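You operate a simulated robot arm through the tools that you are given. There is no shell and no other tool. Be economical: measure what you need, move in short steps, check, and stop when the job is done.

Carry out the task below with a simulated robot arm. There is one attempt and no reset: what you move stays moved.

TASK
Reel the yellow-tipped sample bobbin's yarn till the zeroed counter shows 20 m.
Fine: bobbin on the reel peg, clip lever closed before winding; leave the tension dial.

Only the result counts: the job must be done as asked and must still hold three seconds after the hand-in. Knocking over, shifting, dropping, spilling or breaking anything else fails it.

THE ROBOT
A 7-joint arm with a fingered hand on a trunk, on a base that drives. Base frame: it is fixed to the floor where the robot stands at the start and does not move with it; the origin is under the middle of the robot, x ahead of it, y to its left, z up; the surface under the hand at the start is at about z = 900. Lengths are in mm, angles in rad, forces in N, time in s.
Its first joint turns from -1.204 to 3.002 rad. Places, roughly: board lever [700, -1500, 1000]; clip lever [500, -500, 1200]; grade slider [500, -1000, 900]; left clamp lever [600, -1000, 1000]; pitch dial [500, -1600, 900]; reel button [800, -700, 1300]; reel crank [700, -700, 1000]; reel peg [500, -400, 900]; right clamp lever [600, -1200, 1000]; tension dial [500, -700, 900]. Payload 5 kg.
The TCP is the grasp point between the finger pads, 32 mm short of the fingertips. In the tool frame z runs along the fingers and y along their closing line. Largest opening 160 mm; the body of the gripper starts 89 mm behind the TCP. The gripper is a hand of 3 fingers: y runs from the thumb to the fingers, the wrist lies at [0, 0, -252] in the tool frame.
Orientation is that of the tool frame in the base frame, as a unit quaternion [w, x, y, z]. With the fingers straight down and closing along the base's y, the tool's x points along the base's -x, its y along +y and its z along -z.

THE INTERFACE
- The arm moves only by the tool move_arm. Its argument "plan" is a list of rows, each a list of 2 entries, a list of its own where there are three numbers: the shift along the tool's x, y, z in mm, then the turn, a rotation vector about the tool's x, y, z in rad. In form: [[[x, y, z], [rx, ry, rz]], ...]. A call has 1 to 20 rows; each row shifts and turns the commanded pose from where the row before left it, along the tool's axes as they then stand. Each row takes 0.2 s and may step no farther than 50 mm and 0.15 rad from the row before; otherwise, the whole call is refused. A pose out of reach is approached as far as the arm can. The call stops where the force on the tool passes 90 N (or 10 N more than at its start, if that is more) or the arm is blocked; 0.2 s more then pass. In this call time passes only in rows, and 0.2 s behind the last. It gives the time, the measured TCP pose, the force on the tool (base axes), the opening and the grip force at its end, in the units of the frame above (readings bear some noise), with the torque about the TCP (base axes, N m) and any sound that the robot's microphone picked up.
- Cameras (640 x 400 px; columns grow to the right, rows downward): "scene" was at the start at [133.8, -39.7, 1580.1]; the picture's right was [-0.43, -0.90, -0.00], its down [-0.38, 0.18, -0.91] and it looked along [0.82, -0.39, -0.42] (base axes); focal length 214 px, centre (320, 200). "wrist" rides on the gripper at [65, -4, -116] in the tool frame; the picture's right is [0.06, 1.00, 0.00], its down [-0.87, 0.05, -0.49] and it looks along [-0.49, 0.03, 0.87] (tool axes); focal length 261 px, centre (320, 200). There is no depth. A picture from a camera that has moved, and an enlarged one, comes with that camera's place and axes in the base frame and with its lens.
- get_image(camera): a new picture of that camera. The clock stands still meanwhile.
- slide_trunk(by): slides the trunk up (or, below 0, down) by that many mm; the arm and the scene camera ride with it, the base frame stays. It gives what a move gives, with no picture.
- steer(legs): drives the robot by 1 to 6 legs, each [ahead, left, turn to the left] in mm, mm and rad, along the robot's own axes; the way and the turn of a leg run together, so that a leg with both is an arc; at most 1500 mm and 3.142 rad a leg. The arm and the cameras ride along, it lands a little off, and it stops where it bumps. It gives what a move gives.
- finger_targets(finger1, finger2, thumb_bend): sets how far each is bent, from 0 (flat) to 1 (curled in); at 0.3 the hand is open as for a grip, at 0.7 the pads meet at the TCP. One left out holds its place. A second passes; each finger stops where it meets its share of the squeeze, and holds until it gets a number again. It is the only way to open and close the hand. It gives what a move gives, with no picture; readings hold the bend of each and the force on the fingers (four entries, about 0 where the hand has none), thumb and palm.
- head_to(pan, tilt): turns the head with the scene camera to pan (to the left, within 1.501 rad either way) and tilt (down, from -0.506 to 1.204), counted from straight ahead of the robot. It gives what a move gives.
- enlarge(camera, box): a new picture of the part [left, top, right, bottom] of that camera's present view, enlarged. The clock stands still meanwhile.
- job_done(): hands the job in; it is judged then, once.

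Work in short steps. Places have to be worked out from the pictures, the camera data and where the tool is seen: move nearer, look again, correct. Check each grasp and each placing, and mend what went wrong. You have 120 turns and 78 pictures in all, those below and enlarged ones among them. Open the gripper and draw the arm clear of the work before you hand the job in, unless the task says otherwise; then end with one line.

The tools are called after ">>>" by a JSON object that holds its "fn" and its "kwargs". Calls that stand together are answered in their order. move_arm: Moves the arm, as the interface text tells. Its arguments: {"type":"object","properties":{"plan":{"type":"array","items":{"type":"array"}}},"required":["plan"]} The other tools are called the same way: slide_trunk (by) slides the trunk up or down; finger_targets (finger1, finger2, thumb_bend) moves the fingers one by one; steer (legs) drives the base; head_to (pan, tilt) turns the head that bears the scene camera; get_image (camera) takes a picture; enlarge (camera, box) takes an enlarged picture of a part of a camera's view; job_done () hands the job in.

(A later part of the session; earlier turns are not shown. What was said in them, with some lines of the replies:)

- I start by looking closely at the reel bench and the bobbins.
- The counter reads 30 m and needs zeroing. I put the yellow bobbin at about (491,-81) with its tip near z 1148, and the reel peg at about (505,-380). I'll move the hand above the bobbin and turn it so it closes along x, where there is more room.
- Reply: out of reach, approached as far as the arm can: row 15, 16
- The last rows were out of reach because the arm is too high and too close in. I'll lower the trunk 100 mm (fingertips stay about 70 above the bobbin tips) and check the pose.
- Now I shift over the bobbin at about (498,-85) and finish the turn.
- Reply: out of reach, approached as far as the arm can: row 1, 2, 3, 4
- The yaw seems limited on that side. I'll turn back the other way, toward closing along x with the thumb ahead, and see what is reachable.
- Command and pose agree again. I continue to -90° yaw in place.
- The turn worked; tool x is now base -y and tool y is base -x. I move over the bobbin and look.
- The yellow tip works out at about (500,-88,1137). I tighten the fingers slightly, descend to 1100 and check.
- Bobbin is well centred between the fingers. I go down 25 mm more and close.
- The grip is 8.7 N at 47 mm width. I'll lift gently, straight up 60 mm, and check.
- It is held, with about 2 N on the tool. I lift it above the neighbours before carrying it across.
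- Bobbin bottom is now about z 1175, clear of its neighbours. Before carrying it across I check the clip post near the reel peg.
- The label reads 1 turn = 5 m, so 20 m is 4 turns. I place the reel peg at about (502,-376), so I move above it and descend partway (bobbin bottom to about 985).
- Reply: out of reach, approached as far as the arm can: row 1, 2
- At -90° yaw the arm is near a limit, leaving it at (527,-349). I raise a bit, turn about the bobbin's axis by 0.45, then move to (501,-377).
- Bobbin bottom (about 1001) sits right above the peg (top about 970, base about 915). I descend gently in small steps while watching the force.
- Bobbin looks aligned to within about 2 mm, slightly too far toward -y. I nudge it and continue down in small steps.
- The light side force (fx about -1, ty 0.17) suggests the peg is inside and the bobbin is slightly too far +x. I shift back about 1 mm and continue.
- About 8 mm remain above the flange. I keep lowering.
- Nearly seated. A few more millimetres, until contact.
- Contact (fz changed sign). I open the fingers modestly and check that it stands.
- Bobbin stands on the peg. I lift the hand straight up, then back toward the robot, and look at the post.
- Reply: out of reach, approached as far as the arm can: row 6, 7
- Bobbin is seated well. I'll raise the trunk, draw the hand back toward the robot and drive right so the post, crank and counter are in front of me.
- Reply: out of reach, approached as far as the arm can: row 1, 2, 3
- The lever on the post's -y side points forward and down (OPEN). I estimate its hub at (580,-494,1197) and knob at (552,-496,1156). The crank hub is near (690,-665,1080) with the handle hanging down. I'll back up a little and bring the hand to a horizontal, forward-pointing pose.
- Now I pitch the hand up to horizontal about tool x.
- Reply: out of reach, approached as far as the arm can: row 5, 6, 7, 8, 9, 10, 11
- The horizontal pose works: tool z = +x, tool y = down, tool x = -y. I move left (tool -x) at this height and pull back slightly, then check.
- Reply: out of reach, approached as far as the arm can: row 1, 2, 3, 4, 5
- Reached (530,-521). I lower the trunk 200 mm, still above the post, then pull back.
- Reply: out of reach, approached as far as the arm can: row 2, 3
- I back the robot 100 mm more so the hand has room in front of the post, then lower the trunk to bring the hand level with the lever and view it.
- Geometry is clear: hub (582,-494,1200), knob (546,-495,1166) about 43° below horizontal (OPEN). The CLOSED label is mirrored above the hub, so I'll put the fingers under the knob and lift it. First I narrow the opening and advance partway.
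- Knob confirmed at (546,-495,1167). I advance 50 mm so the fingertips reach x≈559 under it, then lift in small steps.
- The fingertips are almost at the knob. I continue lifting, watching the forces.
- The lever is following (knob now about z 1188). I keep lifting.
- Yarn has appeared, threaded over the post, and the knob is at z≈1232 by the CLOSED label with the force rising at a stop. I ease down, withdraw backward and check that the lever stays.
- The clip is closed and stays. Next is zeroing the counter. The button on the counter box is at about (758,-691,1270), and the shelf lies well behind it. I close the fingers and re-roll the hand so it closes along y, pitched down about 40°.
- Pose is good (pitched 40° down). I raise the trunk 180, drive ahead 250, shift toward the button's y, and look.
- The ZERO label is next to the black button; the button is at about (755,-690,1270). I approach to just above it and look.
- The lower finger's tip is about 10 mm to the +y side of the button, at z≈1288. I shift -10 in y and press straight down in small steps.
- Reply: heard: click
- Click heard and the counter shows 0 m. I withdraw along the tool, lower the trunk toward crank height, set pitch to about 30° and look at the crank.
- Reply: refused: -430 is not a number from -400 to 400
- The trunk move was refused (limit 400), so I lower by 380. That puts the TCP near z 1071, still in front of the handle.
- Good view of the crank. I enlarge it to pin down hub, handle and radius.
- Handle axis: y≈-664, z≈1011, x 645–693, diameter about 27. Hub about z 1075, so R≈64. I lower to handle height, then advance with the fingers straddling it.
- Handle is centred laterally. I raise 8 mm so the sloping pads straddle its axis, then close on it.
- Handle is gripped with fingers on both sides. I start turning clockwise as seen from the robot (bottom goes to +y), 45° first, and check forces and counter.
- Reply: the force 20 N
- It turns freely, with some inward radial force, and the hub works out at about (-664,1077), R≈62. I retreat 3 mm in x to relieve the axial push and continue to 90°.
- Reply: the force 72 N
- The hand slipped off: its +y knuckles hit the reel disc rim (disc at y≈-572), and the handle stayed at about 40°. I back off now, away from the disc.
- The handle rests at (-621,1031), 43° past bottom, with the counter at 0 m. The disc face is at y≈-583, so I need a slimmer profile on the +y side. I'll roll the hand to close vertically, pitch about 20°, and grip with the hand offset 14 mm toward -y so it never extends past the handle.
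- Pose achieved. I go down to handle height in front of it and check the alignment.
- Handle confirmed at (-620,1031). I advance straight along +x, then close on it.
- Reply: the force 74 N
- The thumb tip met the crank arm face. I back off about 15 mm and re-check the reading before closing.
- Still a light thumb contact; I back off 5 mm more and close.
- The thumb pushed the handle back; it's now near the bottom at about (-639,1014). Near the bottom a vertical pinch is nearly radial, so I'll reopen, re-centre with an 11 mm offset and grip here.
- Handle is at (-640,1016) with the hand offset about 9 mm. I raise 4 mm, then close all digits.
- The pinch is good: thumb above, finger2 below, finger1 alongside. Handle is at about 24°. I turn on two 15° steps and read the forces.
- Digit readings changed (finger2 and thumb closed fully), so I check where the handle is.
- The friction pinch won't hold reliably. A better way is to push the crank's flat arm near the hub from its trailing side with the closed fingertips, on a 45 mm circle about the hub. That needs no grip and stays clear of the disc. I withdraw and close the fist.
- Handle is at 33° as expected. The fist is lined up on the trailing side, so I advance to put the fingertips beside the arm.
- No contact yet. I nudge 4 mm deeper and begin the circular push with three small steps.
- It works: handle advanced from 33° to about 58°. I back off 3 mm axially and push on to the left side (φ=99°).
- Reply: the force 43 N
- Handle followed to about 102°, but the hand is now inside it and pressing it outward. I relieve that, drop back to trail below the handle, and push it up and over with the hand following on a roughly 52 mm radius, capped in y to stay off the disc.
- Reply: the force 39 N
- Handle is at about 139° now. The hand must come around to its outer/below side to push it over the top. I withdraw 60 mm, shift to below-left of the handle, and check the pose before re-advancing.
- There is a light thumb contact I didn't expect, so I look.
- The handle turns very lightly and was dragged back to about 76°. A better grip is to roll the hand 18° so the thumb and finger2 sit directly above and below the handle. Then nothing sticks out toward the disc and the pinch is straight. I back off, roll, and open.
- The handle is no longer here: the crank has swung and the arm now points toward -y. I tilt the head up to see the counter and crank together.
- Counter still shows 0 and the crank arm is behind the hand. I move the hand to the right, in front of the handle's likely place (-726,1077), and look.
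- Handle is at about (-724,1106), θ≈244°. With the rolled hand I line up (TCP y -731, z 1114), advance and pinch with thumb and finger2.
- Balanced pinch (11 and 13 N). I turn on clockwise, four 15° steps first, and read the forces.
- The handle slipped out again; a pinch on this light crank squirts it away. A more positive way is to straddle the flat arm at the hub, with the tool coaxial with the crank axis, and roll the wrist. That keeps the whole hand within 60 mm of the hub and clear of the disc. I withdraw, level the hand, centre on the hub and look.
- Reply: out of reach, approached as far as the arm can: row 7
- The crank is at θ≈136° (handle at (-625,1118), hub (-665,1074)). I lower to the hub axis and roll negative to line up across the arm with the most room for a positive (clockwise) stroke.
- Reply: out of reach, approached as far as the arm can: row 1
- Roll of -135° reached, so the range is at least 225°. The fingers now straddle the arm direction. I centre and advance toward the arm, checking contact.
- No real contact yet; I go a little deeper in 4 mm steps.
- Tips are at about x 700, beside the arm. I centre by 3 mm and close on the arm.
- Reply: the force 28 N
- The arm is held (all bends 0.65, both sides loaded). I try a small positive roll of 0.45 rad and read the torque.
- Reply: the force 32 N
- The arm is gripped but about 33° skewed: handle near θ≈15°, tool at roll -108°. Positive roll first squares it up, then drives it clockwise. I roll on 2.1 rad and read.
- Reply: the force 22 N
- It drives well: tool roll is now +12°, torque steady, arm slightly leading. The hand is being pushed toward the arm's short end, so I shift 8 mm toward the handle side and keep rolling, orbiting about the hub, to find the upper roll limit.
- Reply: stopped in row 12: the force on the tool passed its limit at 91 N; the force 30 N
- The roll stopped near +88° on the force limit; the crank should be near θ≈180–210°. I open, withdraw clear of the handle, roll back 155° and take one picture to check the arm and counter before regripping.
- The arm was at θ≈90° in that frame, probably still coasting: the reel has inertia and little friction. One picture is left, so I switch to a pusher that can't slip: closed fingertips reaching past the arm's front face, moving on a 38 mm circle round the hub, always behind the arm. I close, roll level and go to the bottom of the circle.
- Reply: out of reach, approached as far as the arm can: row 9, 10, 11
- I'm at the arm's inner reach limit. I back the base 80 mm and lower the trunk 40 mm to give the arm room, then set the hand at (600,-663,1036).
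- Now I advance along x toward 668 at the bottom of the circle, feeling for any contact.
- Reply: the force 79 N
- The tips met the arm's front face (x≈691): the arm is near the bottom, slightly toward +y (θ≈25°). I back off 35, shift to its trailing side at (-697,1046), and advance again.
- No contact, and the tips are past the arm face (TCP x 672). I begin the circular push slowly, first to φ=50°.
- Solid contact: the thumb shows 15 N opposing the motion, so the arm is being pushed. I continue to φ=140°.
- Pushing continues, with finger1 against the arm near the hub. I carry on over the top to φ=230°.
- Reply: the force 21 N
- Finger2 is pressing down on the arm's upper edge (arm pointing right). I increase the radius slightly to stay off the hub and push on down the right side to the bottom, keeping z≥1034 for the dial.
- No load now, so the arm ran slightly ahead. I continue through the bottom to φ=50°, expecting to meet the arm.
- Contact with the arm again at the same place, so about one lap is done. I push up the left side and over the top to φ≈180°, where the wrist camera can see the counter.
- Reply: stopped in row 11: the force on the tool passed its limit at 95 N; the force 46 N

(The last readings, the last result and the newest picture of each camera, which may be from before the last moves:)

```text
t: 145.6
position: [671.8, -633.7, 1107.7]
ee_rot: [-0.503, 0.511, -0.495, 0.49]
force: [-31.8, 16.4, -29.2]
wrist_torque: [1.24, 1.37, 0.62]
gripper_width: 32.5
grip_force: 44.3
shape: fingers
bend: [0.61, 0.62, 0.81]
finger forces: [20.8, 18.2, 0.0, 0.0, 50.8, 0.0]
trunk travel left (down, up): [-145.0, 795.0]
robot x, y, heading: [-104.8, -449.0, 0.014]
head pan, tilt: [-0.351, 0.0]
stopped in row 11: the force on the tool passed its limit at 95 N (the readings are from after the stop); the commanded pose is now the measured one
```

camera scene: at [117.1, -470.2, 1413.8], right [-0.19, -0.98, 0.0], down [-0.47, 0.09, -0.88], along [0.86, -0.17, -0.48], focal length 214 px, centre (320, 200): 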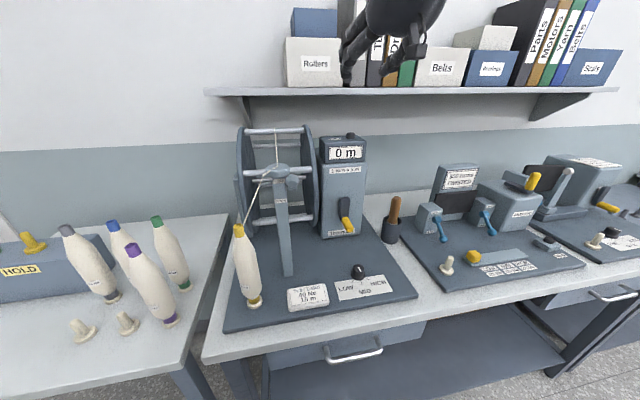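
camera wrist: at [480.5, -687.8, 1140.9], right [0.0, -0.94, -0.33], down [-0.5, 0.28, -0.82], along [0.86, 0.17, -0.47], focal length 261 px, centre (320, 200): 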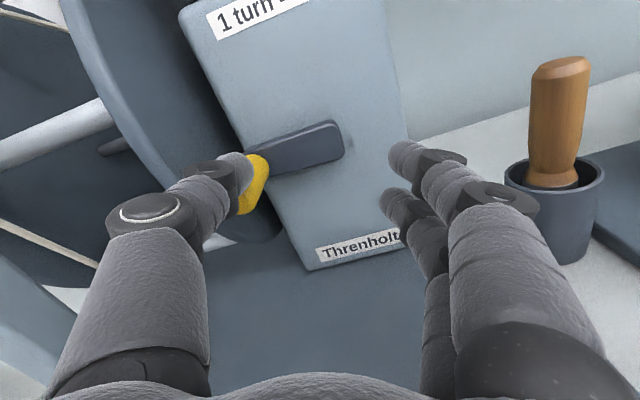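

Jammed: the arm has wedged between thumb and fingers. I withdraw, re-close, re-place the fingertips on the trailing side (below-left of the arm), and go deeper this time for a better bite.

>>> {"fn": "move_arm", "kwargs": {"plan": [[[0, 4, -10], [0, 0, 0]], [[0, 0, -30], [0, 0, 0]], [[0, 0, -15], [0, 0, 0]]]}}

>>> {"fn": "finger_targets", "kwargs": {"finger1": 0.7, "finger2": 0.7, "thumb_bend": 0.7}}

>>> {"fn": "get_image", "kwargs": {"camera": "wrist"}}

```text
t: 146.4
position: [618.2, -641.7, 1106.9]
ee_rot: [-0.504, 0.507, -0.497, 0.492]
force: [1.6, -2.4, -1.7]
wrist_torque: [-0.06, 0.01, -0.06]
gripper_width: 28.2
grip_force: 1.8
shape: fingers
bend: [0.69, 0.67, 0.7]
finger forces: [0.0, 2.7, 0.1, 0.1, 0.0, 0.0]
trunk travel left (down, up): [-145.0, 795.0]
robot x, y, heading: [-105.5, -454.0, 0.013]
head pan, tilt: [-0.351, 0.0]
```

```text
t: 147.4
position: [618.7, -640.4, 1105.9]
ee_rot: [-0.504, 0.507, -0.497, 0.491]
force: [0.6, -1.9, -3.0]
wrist_torque: [-0.1, 0.07, -0.03]
gripper_width: 12.3
grip_force: 1.4
shape: fingers
bend: [0.7, 0.67, 0.7]
finger forces: [0.1, 3.2, 0.0, 0.0, 0.0, 0.0]
trunk travel left (down, up): [-145.0, 795.0]
robot x, y, heading: [-107.9, -454.7, 0.012]
head pan, tilt: [-0.351, 0.0]
```

```text
0 pictures are left
camera wrist: at [504.8, -710.0, 1110.8], right [-0.01, -0.06, -1.0], down [-0.51, 0.86, -0.05], along [0.86, 0.51, -0.04], focal length 261 px, centre (320, 200)
```

wrist: 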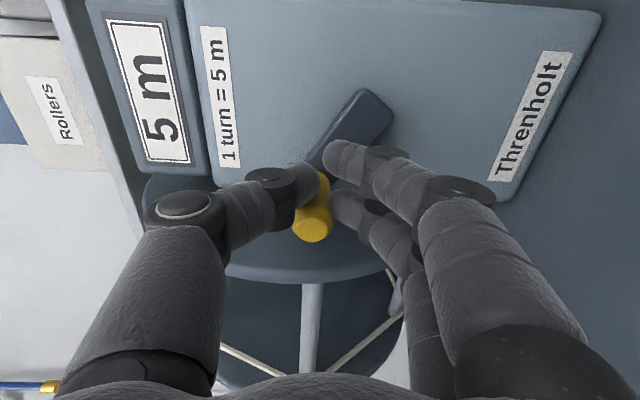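

The counter shows 5 m, so clockwise counts up, one per full turn. The handle is at θ≈123°, net about 1.34 turns, so three more passes through the bottom are needed. No pictures are left, so I go by forces. I withdraw, drop to the trailing side, advance deeper and push up again.

>>> {"fn": "move_arm", "kwargs": {"plan": [[[0, 0, -22], [0, 0, 0]], [[-4.2, 30.5, 0], [0, 0, 0]], [[-4.2, 30.5, 0], [0, 0, 0]], [[0, 0, 26], [0, 0, 0]], [[0, 0, 26], [0, 0, 0]], [[0, 0, 26], [0, 0, 0]]]}}

>>> {"fn": "move_arm", "kwargs": {"plan": [[[-3, -7, 0], [0, 0, 0]], [[0, -7, 0], [0, 0, 0]], [[-2, -5, 0], [0, 0, 0]], [[0, -5, 0], [0, 0, 0]]]}}

```text
t: 148.8
position: [675.6, -633.2, 1042.2]
ee_rot: [-0.502, 0.508, -0.499, 0.491]
force: [6.5, -13.1, -12.1]
wrist_torque: [0.65, 0.0, 0.37]
gripper_width: 8.8
grip_force: 8.8
shape: fingers
bend: [0.7, 0.7, 0.7]
finger forces: [0.0, 0.1, 0.0, 0.0, 17.9, 0.0]
trunk travel left (down, up): [-145.0, 795.0]
robot x, y, heading: [-105.6, -453.0, 0.017]
head pan, tilt: [-0.351, 0.0]
```

```text
t: 149.6
position: [675.8, -640.5, 1055.6]
ee_rot: [-0.497, 0.507, -0.504, 0.491]
force: [-13.7, -25.3, -35.3]
wrist_torque: [1.27, -1.36, 1.22]
gripper_width: 4.8
grip_force: 26.5
shape: fingers
bend: [0.69, 0.69, 0.71]
finger forces: [0.0, 0.0, 0.0, 0.1, 54.0, 0.0]
trunk travel left (down, up): [-145.0, 795.0]
robot x, y, heading: [-105.8, -454.4, 0.008]
head pan, tilt: [-0.351, 0.0]
stopped in row 3: the force on the tool passed its limit at 98 N (the readings are from after the stop); the commanded pose is now the measured one
```

It stalled at 98 N with the thumb loaded, which looks like a radial jam between the thumb knuckle and the handle. I relieve, move inward to a smaller radius (about 27 mm) and push up again.

>>> {"fn": "move_arm", "kwargs": {"plan": [[[8.5, 12, 0], [0, 0, 0]], [[-5, -8, 0], [0, 0, 0]], [[-3, -8, 0], [0, 0, 0]], [[-2, -8, 0], [0, 0, 0]], [[0, -8, 0], [0, 0, 0]], [[2, -8, 0], [0, 0, 0]], [[4, -8, 0], [0, 0, 0]], [[6, -7, 0], [0, 0, 0]]]}}

```text
t: 151.4
position: [673.0, -634.5, 1108.0]
ee_rot: [-0.504, 0.507, -0.497, 0.492]
force: [-40.8, 36.5, -26.0]
wrist_torque: [1.94, 1.6, 0.96]
gripper_width: 31.2
grip_force: 38.8
shape: fingers
bend: [0.63, 0.64, 0.83]
finger forces: [25.5, 14.8, 0.0, 0.0, 36.6, 0.1]
trunk travel left (down, up): [-145.0, 795.0]
robot x, y, heading: [-103.4, -450.6, 0.01]
head pan, tilt: [-0.351, 0.0]
```

The arm is captured between thumb and fingers at θ≈135°. So I'll use a proper coaxial grip: open, withdraw, roll to -135° so the digits square up across the arm 25 mm out from the hub, re-advance, and close.

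>>> {"fn": "finger_targets", "kwargs": {"finger1": 0.5, "finger2": 0.5, "thumb_bend": 0.5}}

>>> {"fn": "move_arm", "kwargs": {"plan": [[[0, 0, -38], [0, 0, 0]], [[0, 0, -38], [0, 0, 0]], [[0, 0, 0], [0, 0, -0.1475]], [[0, 0, 0], [0, 0, -0.1475]], [[0, 0, 0], [0, 0, -0.1475]], [[0, 0, 0], [0, 0, -0.1475]], [[0, 0, 0], [0, 0, -0.1475]], [[0, 0, 0], [0, 0, -0.1475]], [[0, 0, 0], [0, 0, -0.1475]], [[0, 0, 0], [0, 0, -0.1475]], [[0, 0, 0], [0, 0, -0.1475]], [[0, 0, 0], [0, 0, -0.1475]], [[0, 0, 0], [0, 0, -0.1475]], [[0, 0, 0], [0, 0, -0.1475]], [[0, 0, 0], [0, 0, -0.1475]], [[0, 0, 0], [0, 0, -0.1475]], [[0, 0, 0], [0, 0, -0.1475]], [[0, 0, 0], [0, 0, -0.1475]]]}}

```text
t: 152.4
position: [671.4, -641.6, 1105.7]
ee_rot: [-0.501, 0.507, -0.498, 0.493]
force: [-55.1, 25.1, -2.1]
wrist_torque: [1.1, 1.31, 0.48]
gripper_width: 49.3
grip_force: 31.5
shape: fingers
bend: [0.48, 0.57, 0.89]
finger forces: [21.2, 15.0, 0.1, 0.1, 29.4, 0.0]
trunk travel left (down, up): [-145.0, 795.0]
robot x, y, heading: [-105.9, -452.3, 0.016]
head pan, tilt: [-0.351, 0.0]
```

```text
t: 156.2
position: [598.6, -646.9, 1104.1]
ee_rot: [0.266, 0.656, 0.28, 0.649]
force: [0.0, -0.1, 0.0]
wrist_torque: [-0.02, -0.02, -0.01]
gripper_width: 87.8
grip_force: 0.0
shape: fingers
bend: [0.5, 0.5, 0.5]
finger forces: [0.0, 0.0, 0.1, 0.0, 0.0, 0.0]
trunk travel left (down, up): [-145.0, 795.0]
robot x, y, heading: [-104.4, -451.9, 0.011]
head pan, tilt: [-0.351, 0.0]
```

Clear now, roll at -135°. I centre over the arm (25 mm from the hub), advance and close.

>>> {"fn": "move_arm", "kwargs": {"plan": [[[-9.2, -7.8, 0], [0, 0, 0]], [[0, 0, 25], [0, 0, 0]], [[0, 0, 25], [0, 0, 0]], [[0, 0, 12], [0, 0, 0]], [[0, 0, 12], [0, 0, 0]]]}}

>>> {"fn": "finger_targets", "kwargs": {"finger1": 0.72, "finger2": 0.72, "thumb_bend": 0.72}}

```text
t: 157.4
position: [669.1, -646.5, 1092.4]
ee_rot: [0.266, 0.655, 0.277, 0.651]
force: [-38.8, -7.1, -10.2]
wrist_torque: [0.62, -0.97, -1.67]
gripper_width: 85.9
grip_force: 19.4
shape: fingers
bend: [0.53, 0.53, 0.5]
finger forces: [19.4, 19.4, 0.1, 0.1, 0.0, 0.0]
trunk travel left (down, up): [-145.0, 795.0]
robot x, y, heading: [-106.7, -453.3, 0.01]
head pan, tilt: [-0.351, 0.0]
```

```text
t: 158.4
position: [672.3, -644.1, 1091.5]
ee_rot: [0.264, 0.656, 0.279, 0.65]
force: [-1.1, -0.4, 1.4]
wrist_torque: [-0.09, -0.04, -0.07]
gripper_width: 32.8
grip_force: 19.0
shape: fingers
bend: [0.69, 0.68, 0.66]
finger forces: [7.4, 12.6, 0.0, 0.0, 17.7, 0.1]
trunk travel left (down, up): [-145.0, 795.0]
robot x, y, heading: [-106.0, -457.1, 0.012]
head pan, tilt: [-0.351, 0.0]
```

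Clean grip: both fingers and thumb balanced, net force about 0, so the arm is squared at θ≈135°. I roll it about the hub, four steps first.

>>> {"fn": "move_arm", "kwargs": {"plan": [[[-0.3, 4.03, 0], [0, 0, 0.15]], [[-0.3, 4.03, 0], [0, 0, 0.15]], [[-0.3, 4.03, 0], [0, 0, 0.15]], [[-0.3, 4.03, 0], [0, 0, 0.15]]]}}

```text
t: 159.4
position: [673.7, -659.8, 1098.9]
ee_rot: [0.06, 0.709, 0.071, 0.699]
force: [2.0, -1.5, 5.8]
wrist_torque: [0.37, -0.18, -0.04]
gripper_width: 34.4
grip_force: 16.7
shape: fingers
bend: [0.69, 0.68, 0.66]
finger forces: [9.6, 8.1, 0.0, 0.1, 15.8, 0.0]
trunk travel left (down, up): [-145.0, 795.0]
robot x, y, heading: [-102.7, -452.8, 0.011]
head pan, tilt: [-0.351, 0.0]
```

Smooth, with low forces and a steady grip. I continue the stroke by 20 steps (172°).

>>> {"fn": "move_arm", "kwargs": {"plan": [[[-0.3, 4.03, 0], [0, 0, 0.15]], [[-0.3, 4.03, 0], [0, 0, 0.15]], [[-0.3, 4.03, 0], [0, 0, 0.15]], [[-0.3, 4.03, 0], [0, 0, 0.15]], [[-0.3, 4.03, 0], [0, 0, 0.15]], [[-0.3, 4.03, 0], [0, 0, 0.15]], [[-0.3, 4.03, 0], [0, 0, 0.15]], [[-0.3, 4.03, 0], [0, 0, 0.15]], [[-0.3, 4.03, 0], [0, 0, 0.15]], [[-0.3, 4.03, 0], [0, 0, 0.15]], [[-0.3, 4.03, 0], [0, 0, 0.15]], [[-0.3, 4.03, 0], [0, 0, 0.15]], [[-0.3, 4.03, 0], [0, 0, 0.15]], [[-0.3, 4.03, 0], [0, 0, 0.15]], [[-0.3, 4.03, 0], [0, 0, 0.15]], [[-0.3, 4.03, 0], [0, 0, 0.15]], [[-0.3, 4.03, 0], [0, 0, 0.15]], [[-0.3, 4.03, 0], [0, 0, 0.15]], [[-0.3, 4.03, 0], [0, 0, 0.15]], [[-0.3, 4.03, 0], [0, 0, 0.15]]]}}

```text
t: 163.6
position: [672.3, -672.3, 1047.8]
ee_rot: [0.693, -0.122, 0.702, -0.11]
force: [7.8, 14.4, 19.5]
wrist_torque: [0.11, -0.44, 0.41]
gripper_width: 34.9
grip_force: 17.2
shape: fingers
bend: [0.68, 0.67, 0.66]
finger forces: [10.0, 10.0, 0.0, 0.0, 13.7, 0.1]
trunk travel left (down, up): [-145.0, 795.0]
robot x, y, heading: [-104.1, -455.2, 0.007]
head pan, tilt: [-0.351, 0.0]
```

The grip holds perfectly; θ≈341°, net about 1.95 turns. I try three more steps to learn whether roll past 90° is available.

>>> {"fn": "move_arm", "kwargs": {"plan": [[[-0.3, 4.03, 0], [0, 0, 0.15]], [[-0.3, 4.03, 0], [0, 0, 0.15]], [[-0.3, 4.03, 0], [0, 0, 0.15]]]}}

```text
t: 164.4
position: [672.7, -660.2, 1045.1]
ee_rot: [0.7, 0.037, 0.712, 0.048]
force: [-1.1, 6.9, 11.0]
wrist_torque: [0.43, -0.21, 0.27]
gripper_width: 35.1
grip_force: 18.1
shape: fingers
bend: [0.68, 0.68, 0.67]
finger forces: [12.2, 10.0, 0.0, 0.1, 14.2, 0.0]
trunk travel left (down, up): [-145.0, 795.0]
robot x, y, heading: [-105.3, -452.5, 0.012]
head pan, tilt: [-0.351, 0.0]
```

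Roll past 90° works (ψ≈97°, net about 2.02 turns). Next stroke: open, withdraw, roll back exactly π in place, re-advance, close, and roll another 172° with the orbit sign reversed.

>>> {"fn": "finger_targets", "kwargs": {"finger1": 0.5, "finger2": 0.5, "thumb_bend": 0.5}}

>>> {"fn": "move_arm", "kwargs": {"plan": [[[0, 0, -38], [0, 0, 0]], [[0, 0, -38], [0, 0, 0]], [[0, 0, 0], [0, 0, -0.1496]], [[0, 0, 0], [0, 0, -0.1496]], [[0, 0, 0], [0, 0, -0.1496]], [[0, 0, 0], [0, 0, -0.1496]], [[0, 0, 0], [0, 0, -0.1496]], [[0, 0, 0], [0, 0, -0.1496]], [[0, 0, 0], [0, 0, -0.1496]], [[0, 0, 0], [0, 0, -0.1496]], [[0, 0, 0], [0, 0, -0.1496]], [[0, 0, 0], [0, 0, -0.1496]], [[0, 0, 0], [0, 0, -0.1496]], [[0, 0, 0], [0, 0, -0.1496]], [[0, 0, 0], [0, 0, -0.1496]], [[0, 0, 0], [0, 0, -0.1496]], [[0, 0, 0], [0, 0, -0.1496]], [[0, 0, 0], [0, 0, -0.1496]], [[0, 0, 0], [0, 0, -0.1496]], [[0, 0, 0], [0, 0, -0.1496]]]}}

>>> {"fn": "move_arm", "kwargs": {"plan": [[[0, 0, 0], [0, 0, -0.1496]], [[0, 0, 0], [0, 0, -0.1496]], [[0, 0, 0], [0, 0, -0.1496]], [[0, 0, 26], [0, 0, 0]], [[0, 0, 26], [0, 0, 0]], [[0, 0, 12], [0, 0, 0]], [[0, 0, 12], [0, 0, 0]]]}}

>>> {"fn": "finger_targets", "kwargs": {"finger1": 0.72, "finger2": 0.72, "thumb_bend": 0.72}}

```text
t: 165.4
position: [669.7, -660.9, 1047.7]
ee_rot: [0.701, 0.036, 0.711, 0.047]
force: [-42.4, 7.8, -9.1]
wrist_torque: [0.32, 0.31, -1.32]
gripper_width: 71.9
grip_force: 21.3
shape: fingers
bend: [0.5, 0.5, 0.56]
finger forces: [0.0, 0.7, 0.1, 0.0, 41.6, 0.0]
trunk travel left (down, up): [-145.0, 795.0]
robot x, y, heading: [-101.7, -452.2, 0.005]
head pan, tilt: [-0.351, 0.0]
```

```text
t: 169.6
position: [595.9, -663.1, 1046.8]
ee_rot: [-0.201, 0.686, -0.194, 0.672]
force: [0.8, 0.1, -0.5]
wrist_torque: [-0.01, 0.01, -0.01]
gripper_width: 87.5
grip_force: 0.1
shape: fingers
bend: [0.5, 0.5, 0.5]
finger forces: [0.0, 0.1, 0.1, 0.0, 0.0, 0.0]
trunk travel left (down, up): [-145.0, 795.0]
robot x, y, heading: [-101.8, -454.1, 0.009]
head pan, tilt: [-0.351, 0.0]
```

```text
t: 171.2
position: [670.3, -660.2, 1045.8]
ee_rot: [-0.047, 0.711, -0.037, 0.701]
force: [-30.3, -0.6, -6.1]
wrist_torque: [0.32, 0.2, -1.67]
gripper_width: 88.1
grip_force: 15.4
shape: fingers
bend: [0.52, 0.5, 0.5]
finger forces: [20.6, 9.9, 0.1, 0.0, 0.0, 0.0]
trunk travel left (down, up): [-145.0, 795.0]
robot x, y, heading: [-102.9, -454.8, 0.011]
head pan, tilt: [-0.351, 0.0]
```

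```text
t: 172.2
position: [673.6, -661.0, 1045.9]
ee_rot: [-0.046, 0.712, -0.038, 0.7]
force: [4.0, 2.3, 3.7]
wrist_torque: [-0.09, -0.1, -0.01]
gripper_width: 38.7
grip_force: 15.5
shape: fingers
bend: [0.68, 0.7, 0.65]
finger forces: [7.7, 5.8, 0.0, 0.1, 17.1, 0.1]
trunk travel left (down, up): [-145.0, 795.0]
robot x, y, heading: [-99.8, -454.1, 0.012]
head pan, tilt: [-0.351, 0.0]
```

Good grip again (the opening tips just brush the box face, harmless). Now the stroke of π.

>>> {"fn": "move_arm", "kwargs": {"plan": [[[0.3, -4.03, 0], [0, 0, 0.15]], [[0.3, -4.03, 0], [0, 0, 0.15]], [[0.3, -4.03, 0], [0, 0, 0.15]], [[0.3, -4.03, 0], [0, 0, 0.15]], [[0.3, -4.03, 0], [0, 0, 0.15]], [[0.3, -4.03, 0], [0, 0, 0.15]], [[0.3, -4.03, 0], [0, 0, 0.15]], [[0.3, -4.03, 0], [0, 0, 0.15]], [[0.3, -4.03, 0], [0, 0, 0.15]], [[0.3, -4.03, 0], [0, 0, 0.15]], [[0.3, -4.03, 0], [0, 0, 0.15]], [[0.3, -4.03, 0], [0, 0, 0.15]], [[0.3, -4.03, 0], [0, 0, 0.15]], [[0.3, -4.03, 0], [0, 0, 0.15]], [[0.3, -4.03, 0], [0, 0, 0.15]], [[0.3, -4.03, 0], [0, 0, 0.15]], [[0.3, -4.03, 0], [0, 0, 0.15]], [[0.3, -4.03, 0], [0, 0, 0.15]], [[0.3, -4.03, 0], [0, 0, 0.15]], [[0.3, -4.03, 0], [0, 0, 0.15]]]}}

>>> {"fn": "move_arm", "kwargs": {"plan": [[[0.28, -3.8, 0], [0, 0, 0.1416]]]}}

```text
t: 176.4
position: [673.4, -664.7, 1100.6]
ee_rot: [0.702, -0.011, 0.712, -0.005]
force: [-0.3, 2.8, 24.9]
wrist_torque: [0.42, -0.59, 0.07]
gripper_width: 37.1
grip_force: 20.3
shape: fingers
bend: [0.67, 0.69, 0.66]
finger forces: [13.8, 9.1, 0.0, 0.0, 17.9, 0.0]
trunk travel left (down, up): [-145.0, 795.0]
robot x, y, heading: [-102.7, -452.7, 0.006]
head pan, tilt: [-0.351, 0.0]
```

```text
t: 176.8
position: [672.6, -666.7, 1100.0]
ee_rot: [0.7, 0.039, 0.711, 0.045]
force: [-0.8, -2.9, 22.4]
wrist_torque: [0.28, -0.55, -0.07]
gripper_width: 37.4
grip_force: 19.7
shape: fingers
bend: [0.67, 0.69, 0.66]
finger forces: [11.8, 8.6, 0.1, 0.0, 18.2, 0.1]
trunk travel left (down, up): [-145.0, 795.0]
robot x, y, heading: [-105.5, -454.1, 0.011]
head pan, tilt: [-0.351, 0.0]
```

Net is now about 2.52 turns, handle up. I do the same regrip and stroke again in one go; the orbit sign alternates.

>>> {"fn": "finger_targets", "kwargs": {"finger1": 0.5, "finger2": 0.5, "thumb_bend": 0.5}}

>>> {"fn": "move_arm", "kwargs": {"plan": [[[0, 0, -38], [0, 0, 0]], [[0, 0, -38], [0, 0, 0]], [[0, 0, 0], [0, 0, -0.1496]], [[0, 0, 0], [0, 0, -0.1496]], [[0, 0, 0], [0, 0, -0.1496]], [[0, 0, 0], [0, 0, -0.1496]], [[0, 0, 0], [0, 0, -0.1496]], [[0, 0, 0], [0, 0, -0.1496]], [[0, 0, 0], [0, 0, -0.1496]], [[0, 0, 0], [0, 0, -0.1496]], [[0, 0, 0], [0, 0, -0.1496]], [[0, 0, 0], [0, 0, -0.1496]], [[0, 0, 0], [0, 0, -0.1496]], [[0, 0, 0], [0, 0, -0.1496]], [[0, 0, 0], [0, 0, -0.1496]], [[0, 0, 0], [0, 0, -0.1496]], [[0, 0, 0], [0, 0, -0.1496]], [[0, 0, 0], [0, 0, -0.1496]], [[0, 0, 0], [0, 0, -0.1496]], [[0, 0, 0], [0, 0, -0.1496]]]}}

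>>> {"fn": "move_arm", "kwargs": {"plan": [[[0, 0, 0], [0, 0, -0.1496]], [[0, 0, 0], [0, 0, -0.1496]], [[0, 0, 0], [0, 0, -0.1496]], [[0, 0, 26], [0, 0, 0]], [[0, 0, 26], [0, 0, 0]], [[0, 0, 12], [0, 0, 0]], [[0, 0, 12], [0, 0, 0]]]}}

>>> {"fn": "finger_targets", "kwargs": {"finger1": 0.72, "finger2": 0.72, "thumb_bend": 0.72}}

```text
t: 177.8
position: [670.8, -665.5, 1100.0]
ee_rot: [0.701, 0.035, 0.711, 0.046]
force: [-53.6, 9.5, -17.0]
wrist_torque: [0.38, 0.46, -0.84]
gripper_width: 68.8
grip_force: 26.7
shape: fingers
bend: [0.5, 0.5, 0.57]
finger forces: [1.8, 5.4, 0.0, 0.0, 46.3, 0.0]
trunk travel left (down, up): [-145.0, 795.0]
robot x, y, heading: [-102.4, -452.5, 0.01]
head pan, tilt: [-0.351, 0.0]
```

```text
t: 182.0
position: [597.9, -668.5, 1099.4]
ee_rot: [-0.2, 0.686, -0.194, 0.672]
force: [0.4, -0.3, 0.6]
wrist_torque: [0.01, 0.0, 0.0]
gripper_width: 87.7
grip_force: 0.1
shape: fingers
bend: [0.5, 0.5, 0.5]
finger forces: [0.1, 0.0, 0.0, 0.0, 0.0, 0.0]
trunk travel left (down, up): [-145.0, 795.0]
robot x, y, heading: [-105.8, -454.9, 0.012]
head pan, tilt: [-0.351, 0.0]
```

```text
t: 183.6
position: [669.4, -667.9, 1100.8]
ee_rot: [-0.046, 0.71, -0.037, 0.701]
force: [-41.5, 2.1, -8.3]
wrist_torque: [0.45, 0.21, -2.13]
gripper_width: 88.2
grip_force: 20.2
shape: fingers
bend: [0.53, 0.51, 0.5]
finger forces: [25.7, 15.5, 0.0, 0.0, 0.1, 0.0]
trunk travel left (down, up): [-145.0, 795.0]
robot x, y, heading: [-104.4, -456.2, 0.009]
head pan, tilt: [-0.351, 0.0]
```

```text
t: 184.6
position: [673.5, -668.4, 1100.3]
ee_rot: [-0.047, 0.711, -0.038, 0.701]
force: [1.1, -10.3, 14.1]
wrist_torque: [-0.21, -0.36, -0.34]
gripper_width: 36.1
grip_force: 18.2
shape: fingers
bend: [0.68, 0.67, 0.67]
finger forces: [10.6, 11.6, 0.0, 0.0, 14.5, 0.1]
trunk travel left (down, up): [-145.0, 795.0]
robot x, y, heading: [-105.5, -452.6, 0.016]
head pan, tilt: [-0.351, 0.0]
```

Good grip. I run the stroke of π and then the following regrip.

>>> {"fn": "move_arm", "kwargs": {"plan": [[[-0.3, 4.03, 0], [0, 0, 0.15]], [[-0.3, 4.03, 0], [0, 0, 0.15]], [[-0.3, 4.03, 0], [0, 0, 0.15]], [[-0.3, 4.03, 0], [0, 0, 0.15]], [[-0.3, 4.03, 0], [0, 0, 0.15]], [[-0.3, 4.03, 0], [0, 0, 0.15]], [[-0.3, 4.03, 0], [0, 0, 0.15]], [[-0.3, 4.03, 0], [0, 0, 0.15]], [[-0.3, 4.03, 0], [0, 0, 0.15]], [[-0.3, 4.03, 0], [0, 0, 0.15]], [[-0.3, 4.03, 0], [0, 0, 0.15]], [[-0.3, 4.03, 0], [0, 0, 0.15]], [[-0.3, 4.03, 0], [0, 0, 0.15]], [[-0.3, 4.03, 0], [0, 0, 0.15]], [[-0.3, 4.03, 0], [0, 0, 0.15]], [[-0.3, 4.03, 0], [0, 0, 0.15]], [[-0.3, 4.03, 0], [0, 0, 0.15]], [[-0.3, 4.03, 0], [0, 0, 0.15]], [[-0.3, 4.03, 0], [0, 0, 0.15]], [[-0.3, 4.03, 0], [0, 0, 0.15]]]}}

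>>> {"fn": "move_arm", "kwargs": {"plan": [[[-0.28, 3.8, 0], [0, 0, 0.1416]]]}}

```text
t: 188.8
position: [671.5, -665.6, 1045.9]
ee_rot: [0.702, -0.012, 0.712, -0.003]
force: [5.7, 8.3, 21.5]
wrist_torque: [0.16, -0.53, 0.26]
gripper_width: 34.5
grip_force: 17.6
shape: fingers
bend: [0.68, 0.67, 0.67]
finger forces: [10.1, 9.9, 0.0, 0.0, 13.6, 0.0]
trunk travel left (down, up): [-145.0, 795.0]
robot x, y, heading: [-101.5, -455.1, 0.012]
head pan, tilt: [-0.351, 0.0]
```

```text
t: 189.2
position: [671.2, -660.3, 1045.9]
ee_rot: [0.7, 0.037, 0.711, 0.047]
force: [4.2, 2.1, 18.9]
wrist_torque: [0.0, -0.45, 0.1]
gripper_width: 33.8
grip_force: 16.6
shape: fingers
bend: [0.68, 0.67, 0.66]
finger forces: [9.3, 10.0, 0.0, 0.0, 15.5, 0.0]
trunk travel left (down, up): [-145.0, 795.0]
robot x, y, heading: [-104.8, -452.3, 0.013]
head pan, tilt: [-0.351, 0.0]
```

Net is about 3.02 turns, handle just past bottom. Regrip and the next stroke, all in one go.

>>> {"fn": "finger_targets", "kwargs": {"finger1": 0.5, "finger2": 0.5, "thumb_bend": 0.5}}

>>> {"fn": "move_arm", "kwargs": {"plan": [[[0, 0, -38], [0, 0, 0]], [[0, 0, -38], [0, 0, 0]], [[0, 0, 0], [0, 0, -0.1496]], [[0, 0, 0], [0, 0, -0.1496]], [[0, 0, 0], [0, 0, -0.1496]], [[0, 0, 0], [0, 0, -0.1496]], [[0, 0, 0], [0, 0, -0.1496]], [[0, 0, 0], [0, 0, -0.1496]], [[0, 0, 0], [0, 0, -0.1496]], [[0, 0, 0], [0, 0, -0.1496]], [[0, 0, 0], [0, 0, -0.1496]], [[0, 0, 0], [0, 0, -0.1496]], [[0, 0, 0], [0, 0, -0.1496]], [[0, 0, 0], [0, 0, -0.1496]], [[0, 0, 0], [0, 0, -0.1496]], [[0, 0, 0], [0, 0, -0.1496]], [[0, 0, 0], [0, 0, -0.1496]], [[0, 0, 0], [0, 0, -0.1496]], [[0, 0, 0], [0, 0, -0.1496]], [[0, 0, 0], [0, 0, -0.1496]]]}}

>>> {"fn": "move_arm", "kwargs": {"plan": [[[0, 0, 0], [0, 0, -0.1496]], [[0, 0, 0], [0, 0, -0.1496]], [[0, 0, 0], [0, 0, -0.1496]], [[0, 0, 26], [0, 0, 0]], [[0, 0, 26], [0, 0, 0]], [[0, 0, 12], [0, 0, 0]], [[0, 0, 12], [0, 0, 0]]]}}

>>> {"fn": "finger_targets", "kwargs": {"finger1": 0.72, "finger2": 0.72, "thumb_bend": 0.72}}

>>> {"fn": "move_arm", "kwargs": {"plan": [[[0.3, -4.03, 0], [0, 0, 0.15]], [[0.3, -4.03, 0], [0, 0, 0.15]], [[0.3, -4.03, 0], [0, 0, 0.15]], [[0.3, -4.03, 0], [0, 0, 0.15]], [[0.3, -4.03, 0], [0, 0, 0.15]], [[0.3, -4.03, 0], [0, 0, 0.15]], [[0.3, -4.03, 0], [0, 0, 0.15]], [[0.3, -4.03, 0], [0, 0, 0.15]], [[0.3, -4.03, 0], [0, 0, 0.15]], [[0.3, -4.03, 0], [0, 0, 0.15]], [[0.3, -4.03, 0], [0, 0, 0.15]], [[0.3, -4.03, 0], [0, 0, 0.15]], [[0.3, -4.03, 0], [0, 0, 0.15]], [[0.3, -4.03, 0], [0, 0, 0.15]], [[0.3, -4.03, 0], [0, 0, 0.15]], [[0.3, -4.03, 0], [0, 0, 0.15]], [[0.3, -4.03, 0], [0, 0, 0.15]], [[0.3, -4.03, 0], [0, 0, 0.15]], [[0.3, -4.03, 0], [0, 0, 0.15]], [[0.3, -4.03, 0], [0, 0, 0.15]]]}}

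>>> {"fn": "move_arm", "kwargs": {"plan": [[[0.28, -3.8, 0], [0, 0, 0.1416]]]}}

```text
t: 190.2
position: [670.1, -659.6, 1046.8]
ee_rot: [0.701, 0.036, 0.711, 0.046]
force: [-43.0, 7.5, -13.5]
wrist_torque: [0.58, 0.53, -1.46]
gripper_width: 72.8
grip_force: 21.7
shape: fingers
bend: [0.5, 0.5, 0.55]
finger forces: [0.0, 0.1, 0.1, 0.1, 43.3, 0.0]
trunk travel left (down, up): [-145.0, 795.0]
robot x, y, heading: [-105.2, -453.3, 0.008]
head pan, tilt: [-0.351, 0.0]
```

```text
t: 194.4
position: [597.4, -662.1, 1048.2]
ee_rot: [-0.201, 0.686, -0.193, 0.673]
force: [0.1, 0.5, 0.0]
wrist_torque: [0.05, -0.01, 0.0]
gripper_width: 86.9
grip_force: 0.1
shape: fingers
bend: [0.5, 0.5, 0.5]
finger forces: [0.0, 0.0, 0.0, 0.0, 0.1, 0.0]
trunk travel left (down, up): [-145.0, 795.0]
robot x, y, heading: [-105.0, -453.0, 0.011]
head pan, tilt: [-0.351, 0.0]
```

```text
t: 196.0
position: [668.4, -661.6, 1046.4]
ee_rot: [-0.046, 0.711, -0.036, 0.701]
force: [-33.0, 2.2, -6.8]
wrist_torque: [0.34, 0.15, -1.7]
gripper_width: 87.4
grip_force: 16.2
shape: fingers
bend: [0.53, 0.51, 0.5]
finger forces: [22.0, 11.3, 0.0, 0.0, 0.0, 0.0]
trunk travel left (down, up): [-145.0, 795.0]
robot x, y, heading: [-102.5, -458.4, 0.007]
head pan, tilt: [-0.351, 0.0]
```

```text
t: 197.0
position: [672.1, -662.0, 1046.0]
ee_rot: [-0.046, 0.711, -0.038, 0.701]
force: [6.7, -3.0, 13.9]
wrist_torque: [0.05, -0.32, -0.17]
gripper_width: 35.7
grip_force: 17.0
shape: fingers
bend: [0.68, 0.68, 0.66]
finger forces: [9.9, 8.1, 0.0, 0.1, 16.8, 0.0]
trunk travel left (down, up): [-145.0, 795.0]
robot x, y, heading: [-104.4, -452.4, 0.011]
head pan, tilt: [-0.351, 0.0]
```

```text
t: 201.2
position: [673.5, -664.1, 1099.9]
ee_rot: [0.702, -0.014, 0.712, -0.005]
force: [-1.5, 5.1, 23.3]
wrist_torque: [0.43, -0.51, 0.19]
gripper_width: 36.5
grip_force: 20.2
shape: fingers
bend: [0.67, 0.68, 0.67]
finger forces: [14.0, 9.6, 0.0, 0.1, 16.5, 0.0]
trunk travel left (down, up): [-145.0, 795.0]
robot x, y, heading: [-103.0, -451.6, 0.015]
head pan, tilt: [-0.351, 0.0]
```

```text
t: 201.6
position: [672.0, -669.7, 1098.1]
ee_rot: [0.701, 0.036, 0.711, 0.046]
force: [0.9, 1.8, 22.3]
wrist_torque: [0.41, -0.51, 0.04]
gripper_width: 36.9
grip_force: 19.8
shape: fingers
bend: [0.67, 0.68, 0.67]
finger forces: [13.7, 9.4, 0.1, 0.0, 16.7, 0.0]
trunk travel left (down, up): [-145.0, 795.0]
robot x, y, heading: [-103.7, -453.5, 0.013]
head pan, tilt: [-0.351, 0.0]
```

Net is about 3.52 turns. Final regrip and stroke: 198°, landing about 25° past the fourth full turn so the count is safely 20 m.

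>>> {"fn": "finger_targets", "kwargs": {"finger1": 0.5, "finger2": 0.5, "thumb_bend": 0.5}}

>>> {"fn": "move_arm", "kwargs": {"plan": [[[0, 0, -38], [0, 0, 0]], [[0, 0, -38], [0, 0, 0]], [[0, 0, 0], [0, 0, -0.1496]], [[0, 0, 0], [0, 0, -0.1496]], [[0, 0, 0], [0, 0, -0.1496]], [[0, 0, 0], [0, 0, -0.1496]], [[0, 0, 0], [0, 0, -0.1496]], [[0, 0, 0], [0, 0, -0.1496]], [[0, 0, 0], [0, 0, -0.1496]], [[0, 0, 0], [0, 0, -0.1496]], [[0, 0, 0], [0, 0, -0.1496]], [[0, 0, 0], [0, 0, -0.1496]], [[0, 0, 0], [0, 0, -0.1496]], [[0, 0, 0], [0, 0, -0.1496]], [[0, 0, 0], [0, 0, -0.1496]], [[0, 0, 0], [0, 0, -0.1496]], [[0, 0, 0], [0, 0, -0.1496]], [[0, 0, 0], [0, 0, -0.1496]], [[0, 0, 0], [0, 0, -0.1496]], [[0, 0, 0], [0, 0, -0.1496]]]}}

>>> {"fn": "move_arm", "kwargs": {"plan": [[[0, 0, 0], [0, 0, -0.1496]], [[0, 0, 0], [0, 0, -0.1496]], [[0, 0, 0], [0, 0, -0.1496]], [[0, 0, 26], [0, 0, 0]], [[0, 0, 26], [0, 0, 0]], [[0, 0, 12], [0, 0, 0]], [[0, 0, 12], [0, 0, 0]]]}}

>>> {"fn": "finger_targets", "kwargs": {"finger1": 0.72, "finger2": 0.72, "thumb_bend": 0.72}}

>>> {"fn": "move_arm", "kwargs": {"plan": [[[-0.3, 4.03, 0], [0, 0, 0.15]], [[-0.3, 4.03, 0], [0, 0, 0.15]], [[-0.3, 4.03, 0], [0, 0, 0.15]], [[-0.3, 4.03, 0], [0, 0, 0.15]], [[-0.3, 4.03, 0], [0, 0, 0.15]], [[-0.3, 4.03, 0], [0, 0, 0.15]], [[-0.3, 4.03, 0], [0, 0, 0.15]], [[-0.3, 4.03, 0], [0, 0, 0.15]], [[-0.3, 4.03, 0], [0, 0, 0.15]], [[-0.3, 4.03, 0], [0, 0, 0.15]], [[-0.3, 4.03, 0], [0, 0, 0.15]], [[-0.3, 4.03, 0], [0, 0, 0.15]], [[-0.3, 4.03, 0], [0, 0, 0.15]], [[-0.3, 4.03, 0], [0, 0, 0.15]], [[-0.3, 4.03, 0], [0, 0, 0.15]], [[-0.3, 4.03, 0], [0, 0, 0.15]], [[-0.3, 4.03, 0], [0, 0, 0.15]], [[-0.3, 4.03, 0], [0, 0, 0.15]], [[-0.3, 4.03, 0], [0, 0, 0.15]], [[-0.3, 4.03, 0], [0, 0, 0.15]]]}}

>>> {"fn": "move_arm", "kwargs": {"plan": [[[-0.3, 4.03, 0], [0, 0, 0.15]], [[-0.3, 4.03, 0], [0, 0, 0.15]], [[-0.3, 4.03, 0], [0, 0, 0.15]]]}}

```text
t: 202.6
position: [669.9, -667.1, 1099.6]
ee_rot: [0.701, 0.037, 0.711, 0.045]
force: [-49.0, 8.6, -10.3]
wrist_torque: [0.38, 0.37, -1.46]
gripper_width: 71.3
grip_force: 24.3
shape: fingers
bend: [0.5, 0.5, 0.56]
finger forces: [0.1, 2.0, 0.0, 0.0, 46.3, 0.1]
trunk travel left (down, up): [-145.0, 795.0]
robot x, y, heading: [-99.8, -454.2, 0.008]
head pan, tilt: [-0.351, 0.0]
```

```text
t: 206.8
position: [597.3, -667.3, 1100.0]
ee_rot: [-0.199, 0.686, -0.193, 0.673]
force: [-0.5, -0.6, -0.2]
wrist_torque: [0.0, 0.0, -0.01]
gripper_width: 87.2
grip_force: 0.1
shape: fingers
bend: [0.5, 0.5, 0.5]
finger forces: [0.1, 0.0, 0.0, 0.0, 0.1, 0.0]
trunk travel left (down, up): [-145.0, 795.0]
robot x, y, heading: [-101.8, -452.5, 0.009]
head pan, tilt: [-0.351, 0.0]
```

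```text
t: 208.4
position: [669.8, -666.7, 1099.7]
ee_rot: [-0.044, 0.711, -0.037, 0.701]
force: [-40.7, 1.1, -8.3]
wrist_torque: [0.51, 0.33, -2.24]
gripper_width: 88.4
grip_force: 20.7
shape: fingers
bend: [0.53, 0.51, 0.5]
finger forces: [25.8, 15.1, 0.1, 0.0, 0.1, 0.0]
trunk travel left (down, up): [-145.0, 795.0]
robot x, y, heading: [-104.4, -454.4, 0.006]
head pan, tilt: [-0.351, 0.0]
```

```text
t: 209.4
position: [672.7, -667.3, 1099.5]
ee_rot: [-0.045, 0.711, -0.037, 0.701]
force: [0.3, -12.9, 14.0]
wrist_torque: [-0.25, -0.33, -0.43]
gripper_width: 35.2
grip_force: 17.7
shape: fingers
bend: [0.68, 0.67, 0.67]
finger forces: [10.8, 12.6, 0.0, 0.0, 12.7, 0.0]
trunk travel left (down, up): [-145.0, 795.0]
robot x, y, heading: [-103.2, -451.4, 0.013]
head pan, tilt: [-0.351, 0.0]
```

```text
t: 213.6
position: [670.8, -663.8, 1046.9]
ee_rot: [0.702, -0.014, 0.712, -0.005]
force: [2.5, 8.0, 21.0]
wrist_torque: [0.21, -0.49, 0.25]
gripper_width: 34.6
grip_force: 17.9
shape: fingers
bend: [0.68, 0.67, 0.67]
finger forces: [10.8, 10.3, 0.0, 0.0, 13.9, 0.1]
trunk travel left (down, up): [-145.0, 795.0]
robot x, y, heading: [-103.7, -455.7, 0.011]
head pan, tilt: [-0.351, 0.0]
```

```text
t: 214.4
position: [670.7, -651.5, 1046.7]
ee_rot: [0.685, 0.145, 0.698, 0.154]
force: [3.9, 3.2, 16.3]
wrist_torque: [0.37, -0.44, 0.17]
gripper_width: 34.7
grip_force: 16.9
shape: fingers
bend: [0.68, 0.67, 0.67]
finger forces: [11.3, 10.5, 0.0, 0.1, 12.4, 0.0]
trunk travel left (down, up): [-145.0, 795.0]
robot x, y, heading: [-105.6, -451.6, 0.011]
head pan, tilt: [-0.351, 0.0]
```

Final position θ≈26°, net about 4.07 turns, which should be 20 m on the counter. I release, withdraw straight back and drive clear.

>>> {"fn": "finger_targets", "kwargs": {"finger1": 0.5, "finger2": 0.5, "thumb_bend": 0.5}}

>>> {"fn": "move_arm", "kwargs": {"plan": [[[0, 0, -38], [0, 0, 0]], [[0, 0, -38], [0, 0, 0]]]}}

>>> {"fn": "steer", "kwargs": {"legs": [[-150, 0, 0]]}}

```text
t: 215.4
position: [671.0, -652.9, 1047.5]
ee_rot: [0.686, 0.144, 0.697, 0.152]
force: [-38.4, 9.0, -6.9]
wrist_torque: [0.37, 0.77, -1.2]
gripper_width: 76.5
grip_force: 19.9
shape: fingers
bend: [0.5, 0.5, 0.54]
finger forces: [0.0, 0.5, 0.0, 0.0, 37.4, 0.0]
trunk travel left (down, up): [-145.0, 795.0]
robot x, y, heading: [-103.0, -453.8, 0.01]
head pan, tilt: [-0.351, 0.0]
```

```text
t: 216.0
position: [595.0, -651.8, 1048.3]
ee_rot: [0.685, 0.144, 0.698, 0.154]
force: [0.3, 0.4, 0.0]
wrist_torque: [0.01, -0.01, 0.0]
gripper_width: 86.7
grip_force: 0.1
shape: fingers
bend: [0.5, 0.5, 0.5]
finger forces: [0.1, 0.0, 0.1, 0.0, 0.0, 0.0]
trunk travel left (down, up): [-145.0, 795.0]
robot x, y, heading: [-104.6, -451.3, 0.013]
head pan, tilt: [-0.351, 0.0]
```

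```text
t: 217.3
position: [446.7, -655.4, 1048.3]
ee_rot: [0.685, 0.144, 0.697, 0.152]
force: [0.2, 0.6, 0.1]
wrist_torque: [-0.01, 0.0, 0.02]
gripper_width: 86.5
grip_force: 0.0
shape: fingers
bend: [0.5, 0.5, 0.5]
finger forces: [0.1, 0.0, 0.1, 0.0, 0.0, 0.1]
trunk travel left (down, up): [-145.0, 795.0]
robot x, y, heading: [-251.0, -452.0, 0.003]
head pan, tilt: [-0.351, 0.0]
```

The hand is open and clear of the work. By my count the crank has made just over four full turns since zeroing, so I hand in.

>>> {"fn": "job_done", "kwargs": {}}

```text
The job is handed in.
```

I handed the job in with the counter expected at 20 m, but I could not check the final reading because I had used up all the pictures. The last one I saw showed 5 m; I tracked the rest from the arm's measured roll, ending about 4.07 turns from zero at 5 m a turn. The yellow-tipped bobbin is on the reel peg, the clip lever was closed before winding, and I did not touch the tension dial. While I worked out how to turn the crank, the hand pressed hard against the reel and crank several times (up to about 98 N) and sometimes turned the crank backward; I saw no damage or shifting.
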